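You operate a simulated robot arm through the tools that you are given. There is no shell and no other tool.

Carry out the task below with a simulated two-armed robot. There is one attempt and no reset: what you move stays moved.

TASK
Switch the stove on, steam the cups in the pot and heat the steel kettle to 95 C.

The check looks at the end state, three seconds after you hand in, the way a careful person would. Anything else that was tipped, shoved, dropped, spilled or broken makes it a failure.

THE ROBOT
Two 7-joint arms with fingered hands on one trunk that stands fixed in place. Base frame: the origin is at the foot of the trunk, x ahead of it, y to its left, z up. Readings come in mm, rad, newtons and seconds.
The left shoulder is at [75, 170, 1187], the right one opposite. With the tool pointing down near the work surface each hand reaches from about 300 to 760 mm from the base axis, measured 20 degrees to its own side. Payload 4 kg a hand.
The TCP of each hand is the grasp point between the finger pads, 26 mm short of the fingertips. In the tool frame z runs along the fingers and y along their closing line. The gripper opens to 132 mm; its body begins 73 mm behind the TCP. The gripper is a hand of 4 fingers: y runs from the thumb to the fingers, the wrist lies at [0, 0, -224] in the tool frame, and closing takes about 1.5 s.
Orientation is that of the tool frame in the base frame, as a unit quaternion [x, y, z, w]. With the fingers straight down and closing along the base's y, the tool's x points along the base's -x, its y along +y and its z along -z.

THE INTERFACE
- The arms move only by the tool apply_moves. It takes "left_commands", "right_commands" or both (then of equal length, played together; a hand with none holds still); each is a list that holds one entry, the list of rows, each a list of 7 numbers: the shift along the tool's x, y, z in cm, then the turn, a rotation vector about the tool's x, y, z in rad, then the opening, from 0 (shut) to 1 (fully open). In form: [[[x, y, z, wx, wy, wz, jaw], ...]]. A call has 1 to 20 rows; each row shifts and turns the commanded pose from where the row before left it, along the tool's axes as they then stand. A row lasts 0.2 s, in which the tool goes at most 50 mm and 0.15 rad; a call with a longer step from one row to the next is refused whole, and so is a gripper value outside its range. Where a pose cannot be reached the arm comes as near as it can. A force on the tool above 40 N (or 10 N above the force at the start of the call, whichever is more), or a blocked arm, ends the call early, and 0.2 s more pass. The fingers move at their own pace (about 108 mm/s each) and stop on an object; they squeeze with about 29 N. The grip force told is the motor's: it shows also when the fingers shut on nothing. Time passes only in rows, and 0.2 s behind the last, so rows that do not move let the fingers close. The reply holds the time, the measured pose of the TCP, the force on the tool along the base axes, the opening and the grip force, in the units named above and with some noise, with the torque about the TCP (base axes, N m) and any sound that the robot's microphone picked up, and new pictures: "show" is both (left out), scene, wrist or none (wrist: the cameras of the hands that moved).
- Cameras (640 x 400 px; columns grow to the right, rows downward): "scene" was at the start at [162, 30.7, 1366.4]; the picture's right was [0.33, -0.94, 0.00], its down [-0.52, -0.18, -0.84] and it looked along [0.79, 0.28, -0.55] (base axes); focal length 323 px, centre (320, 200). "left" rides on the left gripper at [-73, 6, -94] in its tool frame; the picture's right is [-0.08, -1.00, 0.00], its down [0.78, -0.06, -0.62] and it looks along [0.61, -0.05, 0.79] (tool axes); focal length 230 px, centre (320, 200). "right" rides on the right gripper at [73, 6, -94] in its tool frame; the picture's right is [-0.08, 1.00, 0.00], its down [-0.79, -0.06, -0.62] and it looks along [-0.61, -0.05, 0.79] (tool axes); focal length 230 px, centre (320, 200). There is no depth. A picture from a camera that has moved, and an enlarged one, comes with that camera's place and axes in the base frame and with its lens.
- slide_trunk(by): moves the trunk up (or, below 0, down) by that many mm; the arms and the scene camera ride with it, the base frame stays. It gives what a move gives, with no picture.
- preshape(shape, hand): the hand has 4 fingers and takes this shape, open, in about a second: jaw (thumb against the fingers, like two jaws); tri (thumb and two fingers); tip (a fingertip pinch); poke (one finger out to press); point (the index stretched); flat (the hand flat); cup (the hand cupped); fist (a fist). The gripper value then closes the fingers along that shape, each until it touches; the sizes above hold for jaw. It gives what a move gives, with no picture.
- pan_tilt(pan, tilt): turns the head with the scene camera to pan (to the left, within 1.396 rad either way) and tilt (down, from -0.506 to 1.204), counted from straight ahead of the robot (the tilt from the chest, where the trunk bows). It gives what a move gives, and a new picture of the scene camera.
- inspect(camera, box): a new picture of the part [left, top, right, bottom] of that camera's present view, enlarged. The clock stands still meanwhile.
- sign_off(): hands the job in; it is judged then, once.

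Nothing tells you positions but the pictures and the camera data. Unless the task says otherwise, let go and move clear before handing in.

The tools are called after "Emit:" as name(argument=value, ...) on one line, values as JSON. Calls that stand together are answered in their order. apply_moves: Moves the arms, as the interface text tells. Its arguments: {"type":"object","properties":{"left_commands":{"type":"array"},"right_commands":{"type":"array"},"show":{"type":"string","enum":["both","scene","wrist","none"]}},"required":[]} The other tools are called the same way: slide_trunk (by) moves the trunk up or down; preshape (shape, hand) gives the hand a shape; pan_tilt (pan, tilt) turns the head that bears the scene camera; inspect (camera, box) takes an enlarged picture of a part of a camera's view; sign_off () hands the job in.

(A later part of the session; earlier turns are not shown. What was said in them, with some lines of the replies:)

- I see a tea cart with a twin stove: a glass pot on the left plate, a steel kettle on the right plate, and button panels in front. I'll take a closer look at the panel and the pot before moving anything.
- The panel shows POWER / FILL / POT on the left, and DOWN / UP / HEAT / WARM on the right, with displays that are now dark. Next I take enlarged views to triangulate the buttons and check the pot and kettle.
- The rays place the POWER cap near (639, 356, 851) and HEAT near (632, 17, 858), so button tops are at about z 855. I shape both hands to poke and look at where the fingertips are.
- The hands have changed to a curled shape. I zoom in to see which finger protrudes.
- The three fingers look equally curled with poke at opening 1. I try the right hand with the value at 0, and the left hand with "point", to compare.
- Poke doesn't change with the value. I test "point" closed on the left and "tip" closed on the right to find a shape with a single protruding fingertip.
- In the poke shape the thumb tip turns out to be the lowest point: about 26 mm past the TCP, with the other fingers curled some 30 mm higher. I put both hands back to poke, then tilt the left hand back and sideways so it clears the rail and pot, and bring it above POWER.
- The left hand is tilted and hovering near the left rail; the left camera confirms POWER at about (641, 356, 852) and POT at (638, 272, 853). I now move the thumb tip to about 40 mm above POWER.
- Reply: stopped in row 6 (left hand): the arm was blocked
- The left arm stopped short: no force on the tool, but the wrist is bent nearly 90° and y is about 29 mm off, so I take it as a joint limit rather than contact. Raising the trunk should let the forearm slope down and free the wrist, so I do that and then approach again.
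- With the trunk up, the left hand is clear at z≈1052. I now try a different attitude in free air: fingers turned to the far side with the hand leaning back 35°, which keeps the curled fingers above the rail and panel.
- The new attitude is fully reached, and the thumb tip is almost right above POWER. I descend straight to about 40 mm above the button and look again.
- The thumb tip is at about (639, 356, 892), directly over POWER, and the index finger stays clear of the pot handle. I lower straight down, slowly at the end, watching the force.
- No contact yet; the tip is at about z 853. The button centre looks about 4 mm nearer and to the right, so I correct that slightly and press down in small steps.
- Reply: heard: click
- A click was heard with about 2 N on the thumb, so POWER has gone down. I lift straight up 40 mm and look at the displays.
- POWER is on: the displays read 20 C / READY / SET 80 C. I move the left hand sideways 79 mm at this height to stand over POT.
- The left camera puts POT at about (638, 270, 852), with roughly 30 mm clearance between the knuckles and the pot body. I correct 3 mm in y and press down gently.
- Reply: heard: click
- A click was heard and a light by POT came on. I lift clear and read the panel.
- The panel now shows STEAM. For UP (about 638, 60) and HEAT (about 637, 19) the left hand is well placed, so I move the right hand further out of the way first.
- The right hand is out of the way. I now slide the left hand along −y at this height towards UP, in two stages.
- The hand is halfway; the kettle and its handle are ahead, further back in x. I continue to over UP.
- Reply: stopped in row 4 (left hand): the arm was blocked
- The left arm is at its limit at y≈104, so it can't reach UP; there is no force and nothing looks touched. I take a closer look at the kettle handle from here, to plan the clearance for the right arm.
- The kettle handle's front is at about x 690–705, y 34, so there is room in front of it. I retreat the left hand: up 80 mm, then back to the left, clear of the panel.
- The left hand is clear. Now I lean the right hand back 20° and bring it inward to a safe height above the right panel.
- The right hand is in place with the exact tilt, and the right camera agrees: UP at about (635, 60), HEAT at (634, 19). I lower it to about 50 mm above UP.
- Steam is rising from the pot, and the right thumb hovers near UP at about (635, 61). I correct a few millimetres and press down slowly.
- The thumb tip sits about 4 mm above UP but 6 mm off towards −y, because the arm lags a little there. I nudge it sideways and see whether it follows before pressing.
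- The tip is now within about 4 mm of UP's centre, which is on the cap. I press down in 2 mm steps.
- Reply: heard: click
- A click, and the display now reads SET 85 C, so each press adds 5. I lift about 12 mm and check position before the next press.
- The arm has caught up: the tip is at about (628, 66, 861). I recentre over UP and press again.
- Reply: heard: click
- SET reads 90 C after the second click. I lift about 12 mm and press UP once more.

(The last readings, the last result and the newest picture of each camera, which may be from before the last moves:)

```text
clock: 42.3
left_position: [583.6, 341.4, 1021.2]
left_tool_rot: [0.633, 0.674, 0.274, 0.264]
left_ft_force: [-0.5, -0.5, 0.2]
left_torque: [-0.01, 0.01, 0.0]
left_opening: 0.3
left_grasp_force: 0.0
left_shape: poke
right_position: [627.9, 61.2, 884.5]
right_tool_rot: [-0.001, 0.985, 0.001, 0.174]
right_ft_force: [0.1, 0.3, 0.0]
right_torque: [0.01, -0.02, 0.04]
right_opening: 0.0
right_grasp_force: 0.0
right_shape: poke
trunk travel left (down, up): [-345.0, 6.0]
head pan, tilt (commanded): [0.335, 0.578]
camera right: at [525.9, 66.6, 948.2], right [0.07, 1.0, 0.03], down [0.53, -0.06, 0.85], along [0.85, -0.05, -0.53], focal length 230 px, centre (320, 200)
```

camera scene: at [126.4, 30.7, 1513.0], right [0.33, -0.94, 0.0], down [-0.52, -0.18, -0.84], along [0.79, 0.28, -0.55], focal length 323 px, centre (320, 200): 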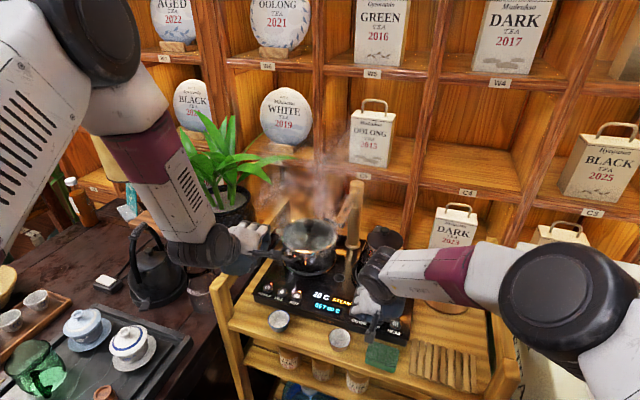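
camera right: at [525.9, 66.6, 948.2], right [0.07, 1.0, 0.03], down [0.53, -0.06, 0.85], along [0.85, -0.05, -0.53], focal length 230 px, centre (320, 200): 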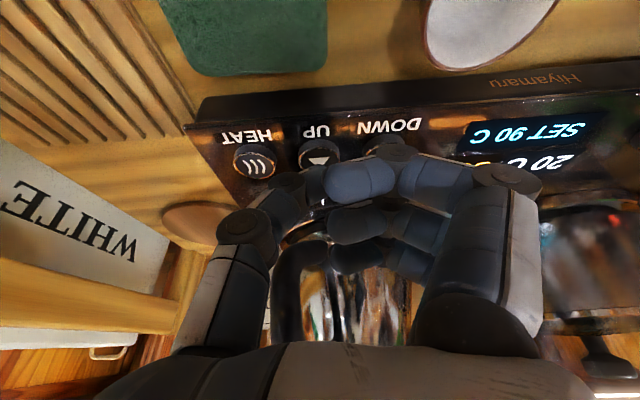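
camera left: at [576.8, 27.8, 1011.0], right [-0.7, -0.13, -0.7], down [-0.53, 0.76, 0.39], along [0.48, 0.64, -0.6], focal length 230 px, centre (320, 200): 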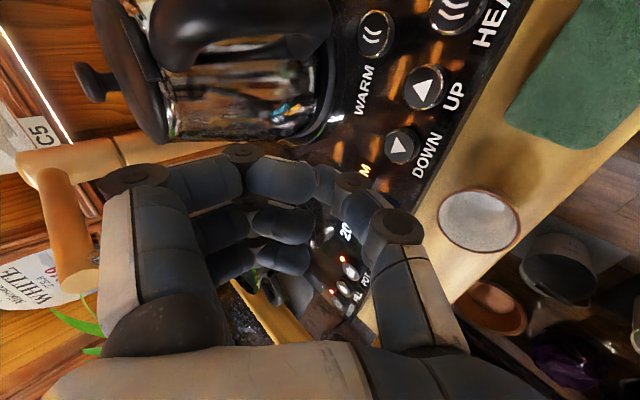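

The tip is centred over UP at z≈860. Pressing a third time for 95.

Emit:
apply_moves(right_commands=[[[0.205, 0, 0.564, 0, 0, 0, 1], [0.069, 0, 0.188, 0, 0, 0, 1], [0.069, 0, 0.188, 0, 0, 0, 1], [0.069, 0, 0.188, 0, 0, 0, 1], [0, 0, 0, 0, 0, 0, 1]]], show="wrist")

```text
clock: 43.5
left_position: [584.0, 340.8, 1020.6]
left_tool_rot: [0.633, 0.674, 0.275, 0.264]
left_ft_force: [-1.0, 0.4, 0.3]
left_torque: [-0.01, -0.03, 0.02]
left_opening: 0.1
left_grasp_force: 0.1
left_shape: poke
right_position: [627.3, 60.7, 873.5]
right_tool_rot: [0.0, 0.985, 0.001, 0.173]
right_ft_force: [-0.6, 1.3, 4.3]
right_torque: [0.0, -0.03, 0.01]
right_opening: 0.0
right_grasp_force: 0.0
right_shape: poke
trunk travel left (down, up): [-345.0, 6.0]
head pan, tilt (commanded): [0.335, 0.578]
heard: click
camera right: at [526.2, 66.2, 937.0], right [0.07, 1.0, 0.03], down [0.52, -0.06, 0.85], along [0.85, -0.05, -0.53], focal length 230 px, centre (320, 200)
```

right: 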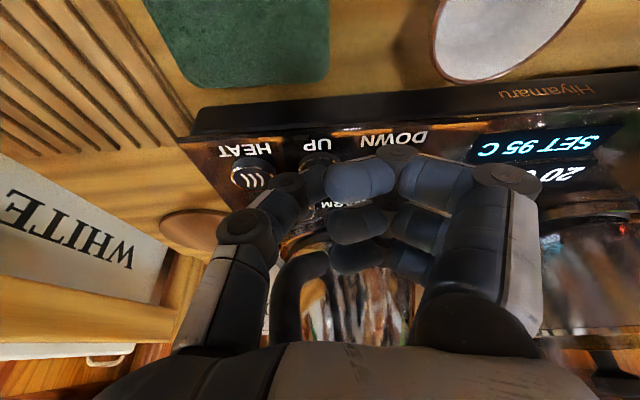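

SET reads 95 C. I lift 30 mm and shift 41 mm to stand over HEAT.

Emit:
apply_moves(right_commands=[[[-0.4, 0, -1.1, 0, 0, 0, 1], [-0.63, 0, -1.72, 0, 0, 0, 1], [0, -2.08, 0, 0, 0, 0, 1], [0, -2.08, 0, 0, 0, 0, 1], [0, 0, 0, 0, 0, 0, 1], [0, 0, 0, 0, 0, 0, 1]]], show="both")

Emit:
inspect(camera="right", box=[240, 60, 440, 185])

Emit:
inspect(camera="scene", box=[250, 220, 430, 350])

```text
clock: 44.9
left_position: [582.1, 340.6, 1020.8]
left_tool_rot: [0.634, 0.673, 0.275, 0.264]
left_ft_force: [-0.4, -1.8, 0.3]
left_torque: [-0.02, 0.0, 0.0]
left_opening: 0.1
left_grasp_force: 0.0
left_shape: poke
right_position: [627.6, 17.4, 903.4]
right_tool_rot: [-0.001, 0.985, 0.0, 0.175]
right_ft_force: [-0.6, 0.4, -0.2]
right_torque: [0.01, 0.0, 0.03]
right_opening: 0.1
right_grasp_force: 0.0
right_shape: poke
trunk travel left (down, up): [-345.0, 6.0]
head pan, tilt (commanded): [0.335, 0.578]
camera scene: at [126.3, 30.5, 1513.0], right [0.33, -0.94, 0.0], down [-0.52, -0.18, -0.84], along [0.79, 0.28, -0.55], focal length 323 px, centre (320, 200)
camera right: at [525.8, 23.9, 967.2], right [0.07, 1.0, 0.03], down [0.53, -0.06, 0.85], along [0.85, -0.05, -0.53], focal length 230 px, centre (320, 200)
```

scene: 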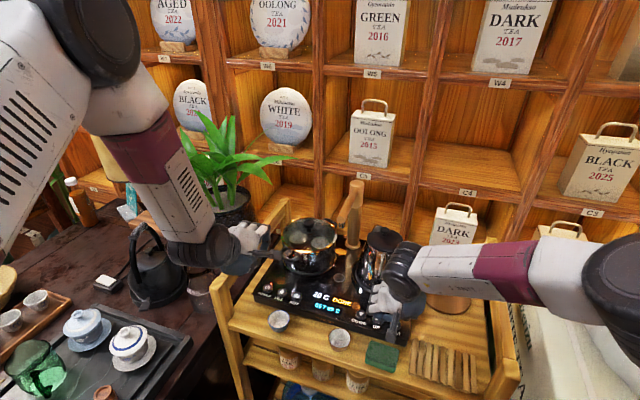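
right: 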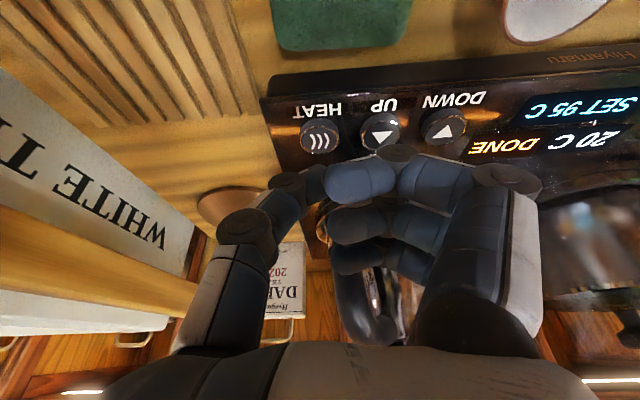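

```text
3.20 times, centred on (340, 122) of right
camera zoom: at [525.8, 23.9, 967.2], right [0.07, 1.0, 0.03], down [0.53, -0.06, 0.85], along [0.85, -0.05, -0.53], focal length 736 px, centre (256, 448)
```

zoom: 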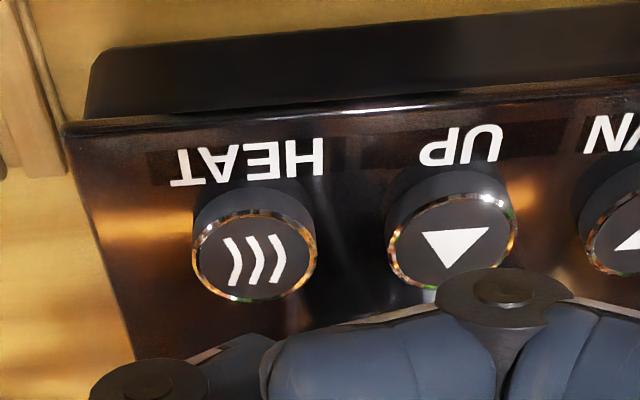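

```text
3.08 times, centred on (340, 285) of scene
camera zoom: at [126.3, 30.5, 1513.0], right [0.33, -0.94, 0.0], down [-0.52, -0.18, -0.84], along [0.79, 0.28, -0.55], focal length 994 px, centre (258, -62)
```

zoom: 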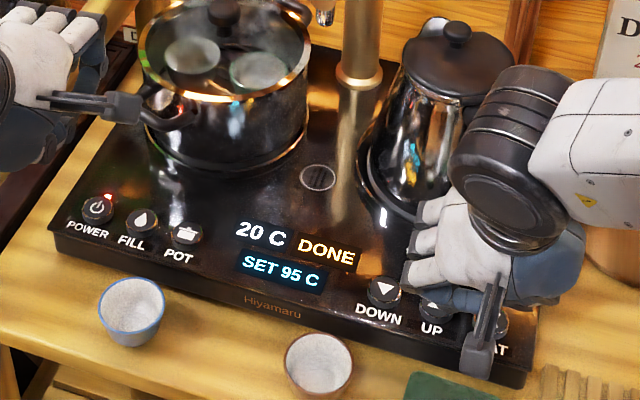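

The panel now says DONE for the steaming and SET 95 C. HEAT is at about (635, 19), right under the thumb, so I press it gently.

Emit:
apply_moves(right_commands=[[[0.47, 0.065, 1.0, 0, 0, 0, 1], [0.47, 0.065, 1.0, 0, 0, 0, 1], [0.069, 0, 0.188, 0, 0, 0, 1], [0.069, 0, 0.188, 0, 0, 0, 1], [0.069, 0, 0.188, 0, 0, 0, 1], [0.069, 0, 0.188, 0, 0, 0, 1], [0, 0, 0, 0, 0, 0, 1]]], show="wrist")

```text
clock: 46.5
left_position: [583.4, 340.3, 1021.0]
left_tool_rot: [0.632, 0.674, 0.275, 0.265]
left_ft_force: [-0.5, 0.6, 0.3]
left_torque: [-0.01, 0.02, 0.02]
left_opening: 0.2
left_grasp_force: 0.0
left_shape: poke
right_position: [625.4, 19.9, 873.0]
right_tool_rot: [0.0, 0.985, -0.001, 0.175]
right_ft_force: [0.7, -0.1, 4.4]
right_torque: [-0.01, -0.03, -0.01]
right_opening: 0.0
right_grasp_force: 0.0
right_shape: poke
trunk travel left (down, up): [-345.0, 6.0]
head pan, tilt (commanded): [0.335, 0.578]
heard: click
camera right: at [524.4, 25.8, 936.9], right [0.07, 1.0, 0.03], down [0.52, -0.06, 0.85], along [0.85, -0.05, -0.53], focal length 230 px, centre (320, 200)
```

right: 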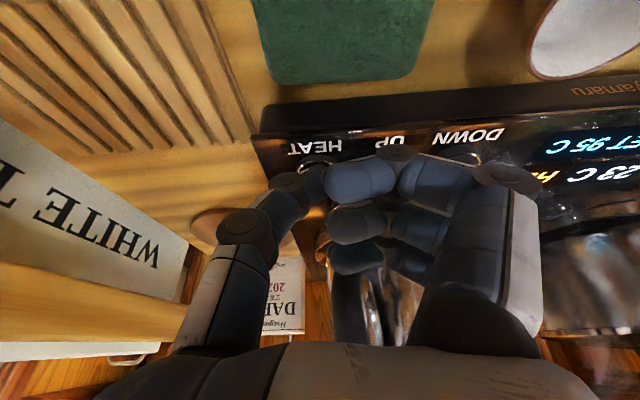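

HEAT clicked and the temperature already reads 23 C. I lift the right hand straight up, back it off to its side and watch the display.

Emit:
apply_moves(right_commands=[[[-0.4, 0, -1.1, 0, 0, 0, 1], [-1.2, 0, -3.3, 0, 0, 0, 1], [-1.2, 0, -3.3, 0, 0, 0, 1], [0.8, -1.5, -3.2, 0, 0, 0, 1], [0.8, -2.0, -3.2, 0, 0, 0, 1], [0.8, -2.0, -3.2, 0, 0, 0, 1], [0, 0, 0, 0, 0, 0, 1]]], show="both")

Emit:
inspect(camera="scene", box=[250, 200, 430, 350])

```text
clock: 48.1
left_position: [585.1, 341.0, 1021.2]
left_tool_rot: [0.633, 0.674, 0.273, 0.264]
left_ft_force: [0.8, 0.1, -0.1]
left_torque: [0.0, -0.04, -0.02]
left_opening: 0.0
left_grasp_force: 0.1
left_shape: poke
right_position: [571.3, -32.8, 1035.7]
right_tool_rot: [0.0, 0.985, -0.001, 0.174]
right_ft_force: [-0.2, 0.3, -1.0]
right_torque: [0.0, -0.01, 0.0]
right_opening: 0.2
right_grasp_force: 0.0
right_shape: poke
trunk travel left (down, up): [-345.0, 6.0]
head pan, tilt (commanded): [0.335, 0.578]
camera scene: at [126.8, 31.4, 1512.9], right [0.33, -0.94, 0.0], down [-0.52, -0.18, -0.84], along [0.79, 0.28, -0.55], focal length 323 px, centre (320, 200)
camera right: at [469.5, -26.7, 1099.2], right [0.07, 1.0, 0.03], down [0.53, -0.06, 0.85], along [0.85, -0.05, -0.53], focal length 230 px, centre (320, 200)
```

scene: 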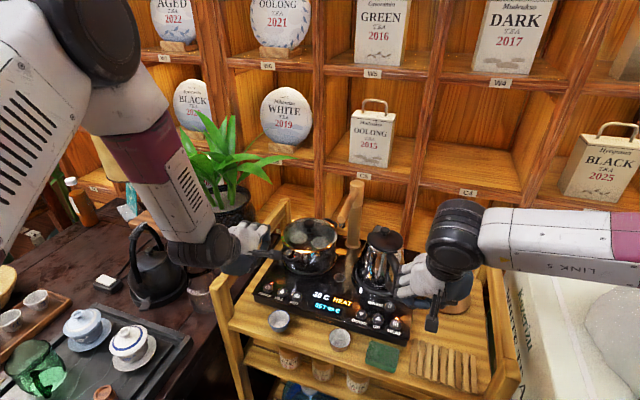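
right: 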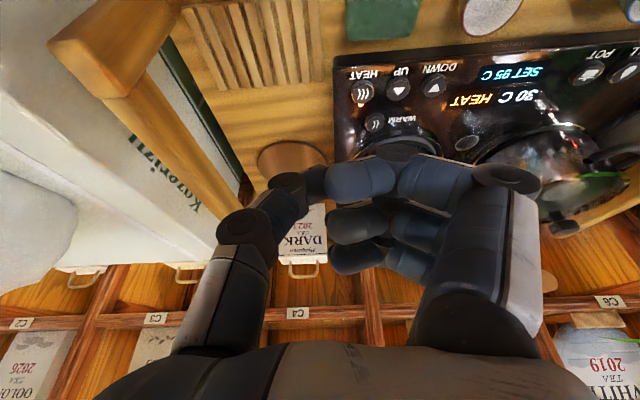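

```text
2.67 times, centred on (340, 275) of scene
camera zoom: at [126.8, 31.4, 1512.9], right [0.33, -0.94, 0.0], down [-0.52, -0.18, -0.84], along [0.79, 0.28, -0.55], focal length 861 px, centre (267, 0)
```

zoom: 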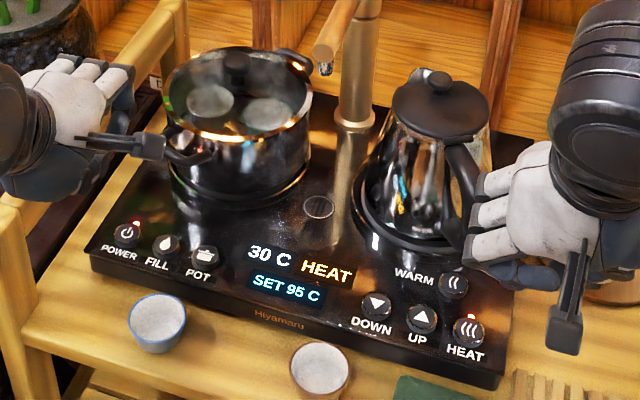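

HEAT is running: 30 C and climbing, lamp lit, SET 95 C. While it heats I withdraw both hands to clear, safe spots and wait.

Emit:
apply_moves(left_commands=[[[1.6, 0.08, -2.77, 0, 0, 0, 1], [1.6, 0.08, -2.77, 0, 0, 0, 1], [1.6, 0.08, -2.77, 0, 0, 0, 1], [1.6, 0.08, -2.77, 0, 0, 0, 1], [0, 0, 0, 0, 0, 0, 1], [0, 0, 0, 0, 0, 0, 1], [0, 0, 0, 0, 0, 0, 1], [0, 0, 0, 0, 0, 0, 1], [0, 0, 0, 0, 0, 0, 1], [0, 0, 0, 0, 0, 0, 1], [0, 0, 0, 0, 0, 0, 1], [0, 0, 0, 0, 0, 0, 1], [0, 0, 0, 0, 0, 0, 1], [0, 0, 0, 0, 0, 0, 1], [0, 0, 0, 0, 0, 0, 1], [0, 0, 0, 0, 0, 0, 1], [0, 0, 0, 0, 0, 0, 1], [0, 0, 0, 0, 0, 0, 1], [0, 0, 0, 0, 0, 0, 1], [0, 0, 0, 0, 0, 0, 1]]], right_commands=[[[0.5, -2.4, -2.73, 0, 0, 0, 1], [0.5, -2.4, -2.73, 0, 0, 0, 1], [0.5, -2.4, -2.73, 0, 0, 0, 1], [0.5, -2.4, -2.73, 0, 0, 0, 1], [0.5, -2.4, -2.73, 0, 0, 0, 1], [0, 0, 0, 0, 0, 0, 1], [0, 0, 0, 0, 0, 0, 1], [0, 0, 0, 0, 0, 0, 1], [0, 0, 0, 0, 0, 0, 1], [0, 0, 0, 0, 0, 0, 1], [0, 0, 0, 0, 0, 0, 1], [0, 0, 0, 0, 0, 0, 1], [0, 0, 0, 0, 0, 0, 1], [0, 0, 0, 0, 0, 0, 1], [0, 0, 0, 0, 0, 0, 1], [0, 0, 0, 0, 0, 0, 1], [0, 0, 0, 0, 0, 0, 1], [0, 0, 0, 0, 0, 0, 1], [0, 0, 0, 0, 0, 0, 1], [0, 0, 0, 0, 0, 0, 1]]], show="scene")

Emit:
inspect(camera="scene", box=[240, 200, 430, 350])

```text
clock: 52.3
left_position: [504.6, 400.9, 1101.0]
left_tool_rot: [0.633, 0.674, 0.275, 0.263]
left_ft_force: [0.3, 0.9, 0.3]
left_torque: [0.01, -0.02, -0.02]
left_opening: 0.2
left_grasp_force: 0.1
left_shape: poke
right_position: [500.2, -154.0, 1156.9]
right_tool_rot: [0.0, 0.985, 0.0, 0.174]
right_ft_force: [-0.2, 0.4, 0.5]
right_torque: [0.01, 0.01, 0.03]
right_opening: 0.0
right_grasp_force: 0.0
right_shape: poke
trunk travel left (down, up): [-345.0, 6.0]
head pan, tilt (commanded): [0.335, 0.578]
camera scene: at [126.3, 30.7, 1513.0], right [0.33, -0.94, 0.0], down [-0.52, -0.18, -0.84], along [0.79, 0.28, -0.55], focal length 323 px, centre (320, 200)
```

scene: 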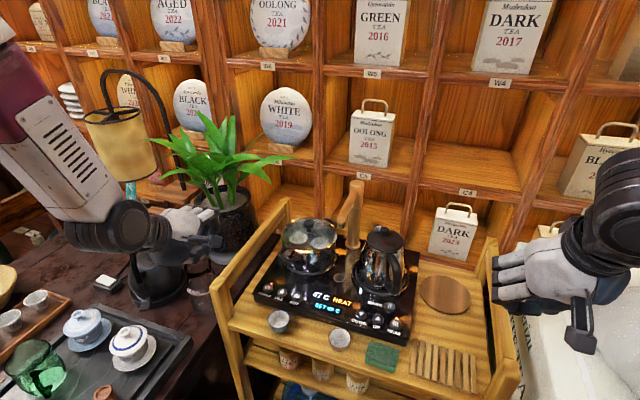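

```text
2.67 times, centred on (335, 275) of scene
camera zoom: at [126.3, 30.7, 1513.0], right [0.33, -0.94, 0.0], down [-0.52, -0.18, -0.84], along [0.79, 0.28, -0.55], focal length 861 px, centre (280, 0)
```

zoom: 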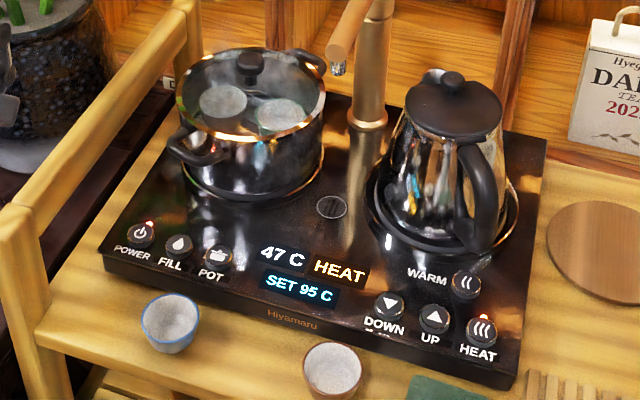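

Both hands are clear and the display reads 47 C / HEAT / SET 95 C, rising about 4 C per second. I keep waiting.

Emit:
apply_moves(right_commands=[[[0, 0, 0, 0, 0, 0, 1], [0, 0, 0, 0, 0, 0, 1], [0, 0, 0, 0, 0, 0, 1], [0, 0, 0, 0, 0, 0, 1], [0, 0, 0, 0, 0, 0, 1], [0, 0, 0, 0, 0, 0, 1], [0, 0, 0, 0, 0, 0, 1], [0, 0, 0, 0, 0, 0, 1], [0, 0, 0, 0, 0, 0, 1], [0, 0, 0, 0, 0, 0, 1], [0, 0, 0, 0, 0, 0, 1], [0, 0, 0, 0, 0, 0, 1], [0, 0, 0, 0, 0, 0, 1], [0, 0, 0, 0, 0, 0, 1], [0, 0, 0, 0, 0, 0, 1], [0, 0, 0, 0, 0, 0, 1], [0, 0, 0, 0, 0, 0, 1], [0, 0, 0, 0, 0, 0, 1], [0, 0, 0, 0, 0, 0, 1], [0, 0, 0, 0, 0, 0, 1]]], show="none")

Emit:
apply_moves(right_commands=[[[0, 0, 0, 0, 0, 0, 1], [0, 0, 0, 0, 0, 0, 1], [0, 0, 0, 0, 0, 0, 1], [0, 0, 0, 0, 0, 0, 1], [0, 0, 0, 0, 0, 0, 1], [0, 0, 0, 0, 0, 0, 1], [0, 0, 0, 0, 0, 0, 1], [0, 0, 0, 0, 0, 0, 1], [0, 0, 0, 0, 0, 0, 1], [0, 0, 0, 0, 0, 0, 1], [0, 0, 0, 0, 0, 0, 1], [0, 0, 0, 0, 0, 0, 1], [0, 0, 0, 0, 0, 0, 1], [0, 0, 0, 0, 0, 0, 1], [0, 0, 0, 0, 0, 0, 1], [0, 0, 0, 0, 0, 0, 1], [0, 0, 0, 0, 0, 0, 1], [0, 0, 0, 0, 0, 0, 1], [0, 0, 0, 0, 0, 0, 1], [0, 0, 0, 0, 0, 0, 1]]], show="none")

Emit:
inspect(camera="scene", box=[240, 200, 430, 350])

```text
clock: 56.5
left_position: [503.7, 401.0, 1100.1]
left_tool_rot: [0.633, 0.674, 0.274, 0.263]
left_ft_force: [-0.1, 0.9, 0.2]
left_torque: [-0.01, 0.01, -0.01]
left_opening: 0.0
left_grasp_force: 0.1
left_shape: poke
right_position: [501.8, -153.7, 1156.3]
right_tool_rot: [0.0, 0.985, 0.0, 0.174]
right_ft_force: [-0.1, 1.3, -0.6]
right_torque: [0.02, 0.03, 0.01]
right_opening: 0.0
right_grasp_force: 0.1
right_shape: poke
trunk travel left (down, up): [-345.0, 6.0]
head pan, tilt (commanded): [0.335, 0.578]
```

```text
clock: 60.7
left_position: [505.1, 400.6, 1100.5]
left_tool_rot: [0.634, 0.674, 0.273, 0.264]
left_ft_force: [-0.1, -0.1, 0.0]
left_torque: [0.0, -0.01, 0.01]
left_opening: 0.0
left_grasp_force: 0.0
left_shape: poke
right_position: [499.8, -153.6, 1156.8]
right_tool_rot: [0.0, 0.985, 0.0, 0.175]
right_ft_force: [-0.8, -0.5, 0.3]
right_torque: [-0.02, -0.02, -0.02]
right_opening: 0.0
right_grasp_force: 0.1
right_shape: poke
trunk travel left (down, up): [-345.0, 6.0]
head pan, tilt (commanded): [0.335, 0.578]
```

```text
2.67 times, centred on (335, 275) of scene
camera zoom: at [126.3, 30.7, 1513.0], right [0.33, -0.94, 0.0], down [-0.52, -0.18, -0.84], along [0.79, 0.28, -0.55], focal length 861 px, centre (280, 0)
```

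zoom: 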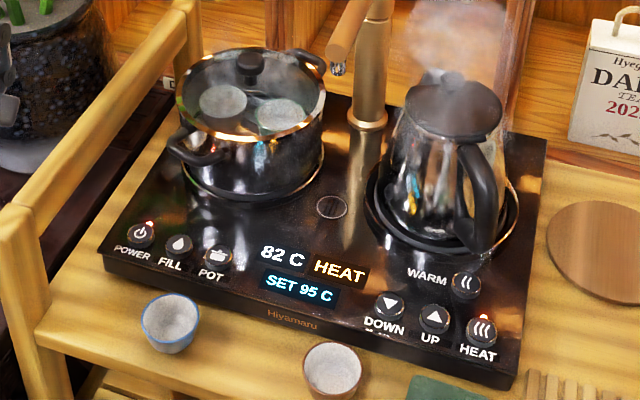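

The kettle is at 82 C, starting to steam, still heating towards 95. I wait another few seconds.

Emit:
apply_moves(right_commands=[[[0, 0, 0, 0, 0, 0, 1], [0, 0, 0, 0, 0, 0, 1], [0, 0, 0, 0, 0, 0, 1], [0, 0, 0, 0, 0, 0, 1], [0, 0, 0, 0, 0, 0, 1], [0, 0, 0, 0, 0, 0, 1], [0, 0, 0, 0, 0, 0, 1], [0, 0, 0, 0, 0, 0, 1], [0, 0, 0, 0, 0, 0, 1], [0, 0, 0, 0, 0, 0, 1], [0, 0, 0, 0, 0, 0, 1], [0, 0, 0, 0, 0, 0, 1], [0, 0, 0, 0, 0, 0, 1], [0, 0, 0, 0, 0, 0, 1], [0, 0, 0, 0, 0, 0, 1], [0, 0, 0, 0, 0, 0, 1], [0, 0, 0, 0, 0, 0, 1], [0, 0, 0, 0, 0, 0, 1], [0, 0, 0, 0, 0, 0, 1], [0, 0, 0, 0, 0, 0, 1]]], show="scene")

Emit:
inspect(camera="scene", box=[240, 200, 430, 350])

```text
clock: 64.9
left_position: [505.0, 401.6, 1100.6]
left_tool_rot: [0.633, 0.674, 0.274, 0.264]
left_ft_force: [1.2, -0.4, 0.1]
left_torque: [-0.01, -0.05, -0.01]
left_opening: 0.1
left_grasp_force: 0.0
left_shape: poke
right_position: [500.0, -153.7, 1155.9]
right_tool_rot: [-0.001, 0.985, 0.0, 0.175]
right_ft_force: [0.2, -0.5, -0.4]
right_torque: [-0.01, -0.01, -0.02]
right_opening: 0.1
right_grasp_force: 0.0
right_shape: poke
trunk travel left (down, up): [-345.0, 6.0]
head pan, tilt (commanded): [0.335, 0.578]
camera scene: at [126.3, 30.7, 1513.0], right [0.33, -0.94, 0.0], down [-0.52, -0.18, -0.84], along [0.79, 0.28, -0.55], focal length 323 px, centre (320, 200)
```

scene: 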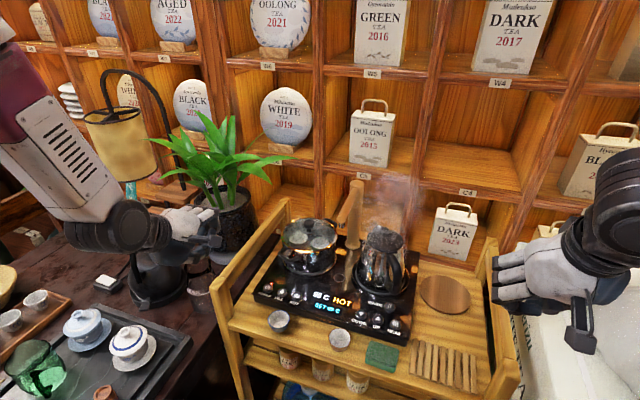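

```text
2.67 times, centred on (335, 275) of scene
camera zoom: at [126.3, 30.7, 1513.0], right [0.33, -0.94, 0.0], down [-0.52, -0.18, -0.84], along [0.79, 0.28, -0.55], focal length 861 px, centre (280, 0)
```

zoom: 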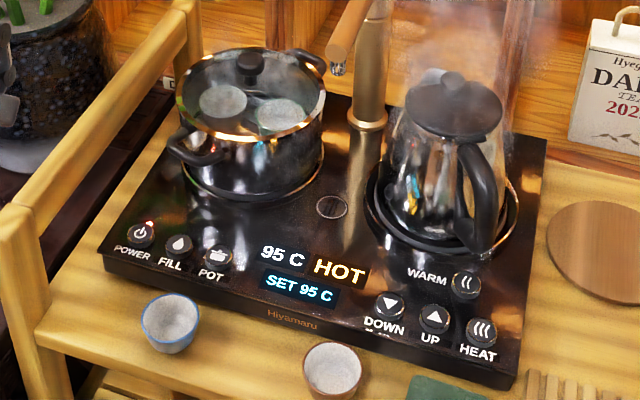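

The display reads 95 C / HOT with SET 95 C, the steaming finished (DONE was shown earlier), and the stove's power lamp is on. Both hands are clear and the cups, pot and kettle are where they were, so I hand the job in.

Emit:
sign_off()

```text
The job is handed in.
```

The stove is on, the cups in the pot have been steamed, and the kettle is at 95 C. I've handed the job in; no verdict has come back yet.

- **Stove:** I pressed POWER with the left hand. Its lamp came on and stayed on.
- **Pot:** I pressed POT. The panel showed STEAM, steam rose from the pot, and the panel later read DONE.
- **Kettle:** I pressed UP three times, taking the set point from 80 C to 95 C, then pressed HEAT. When I handed in, the display read 95 C and HOT with the heating lamp off, meaning the set point had been reached.

In the last picture the cups, pot and kettle were where they started, and I saw nothing spilled or shifted. I did not press FILL, because the pot already steamed and the lid was on.

The left arm stopped twice at the edge of its reach, with no force on the hand either time. I got around it by raising the trunk 145 mm and using the right hand for UP and HEAT. Both hands were clear of the cart, and the trunk is still raised.
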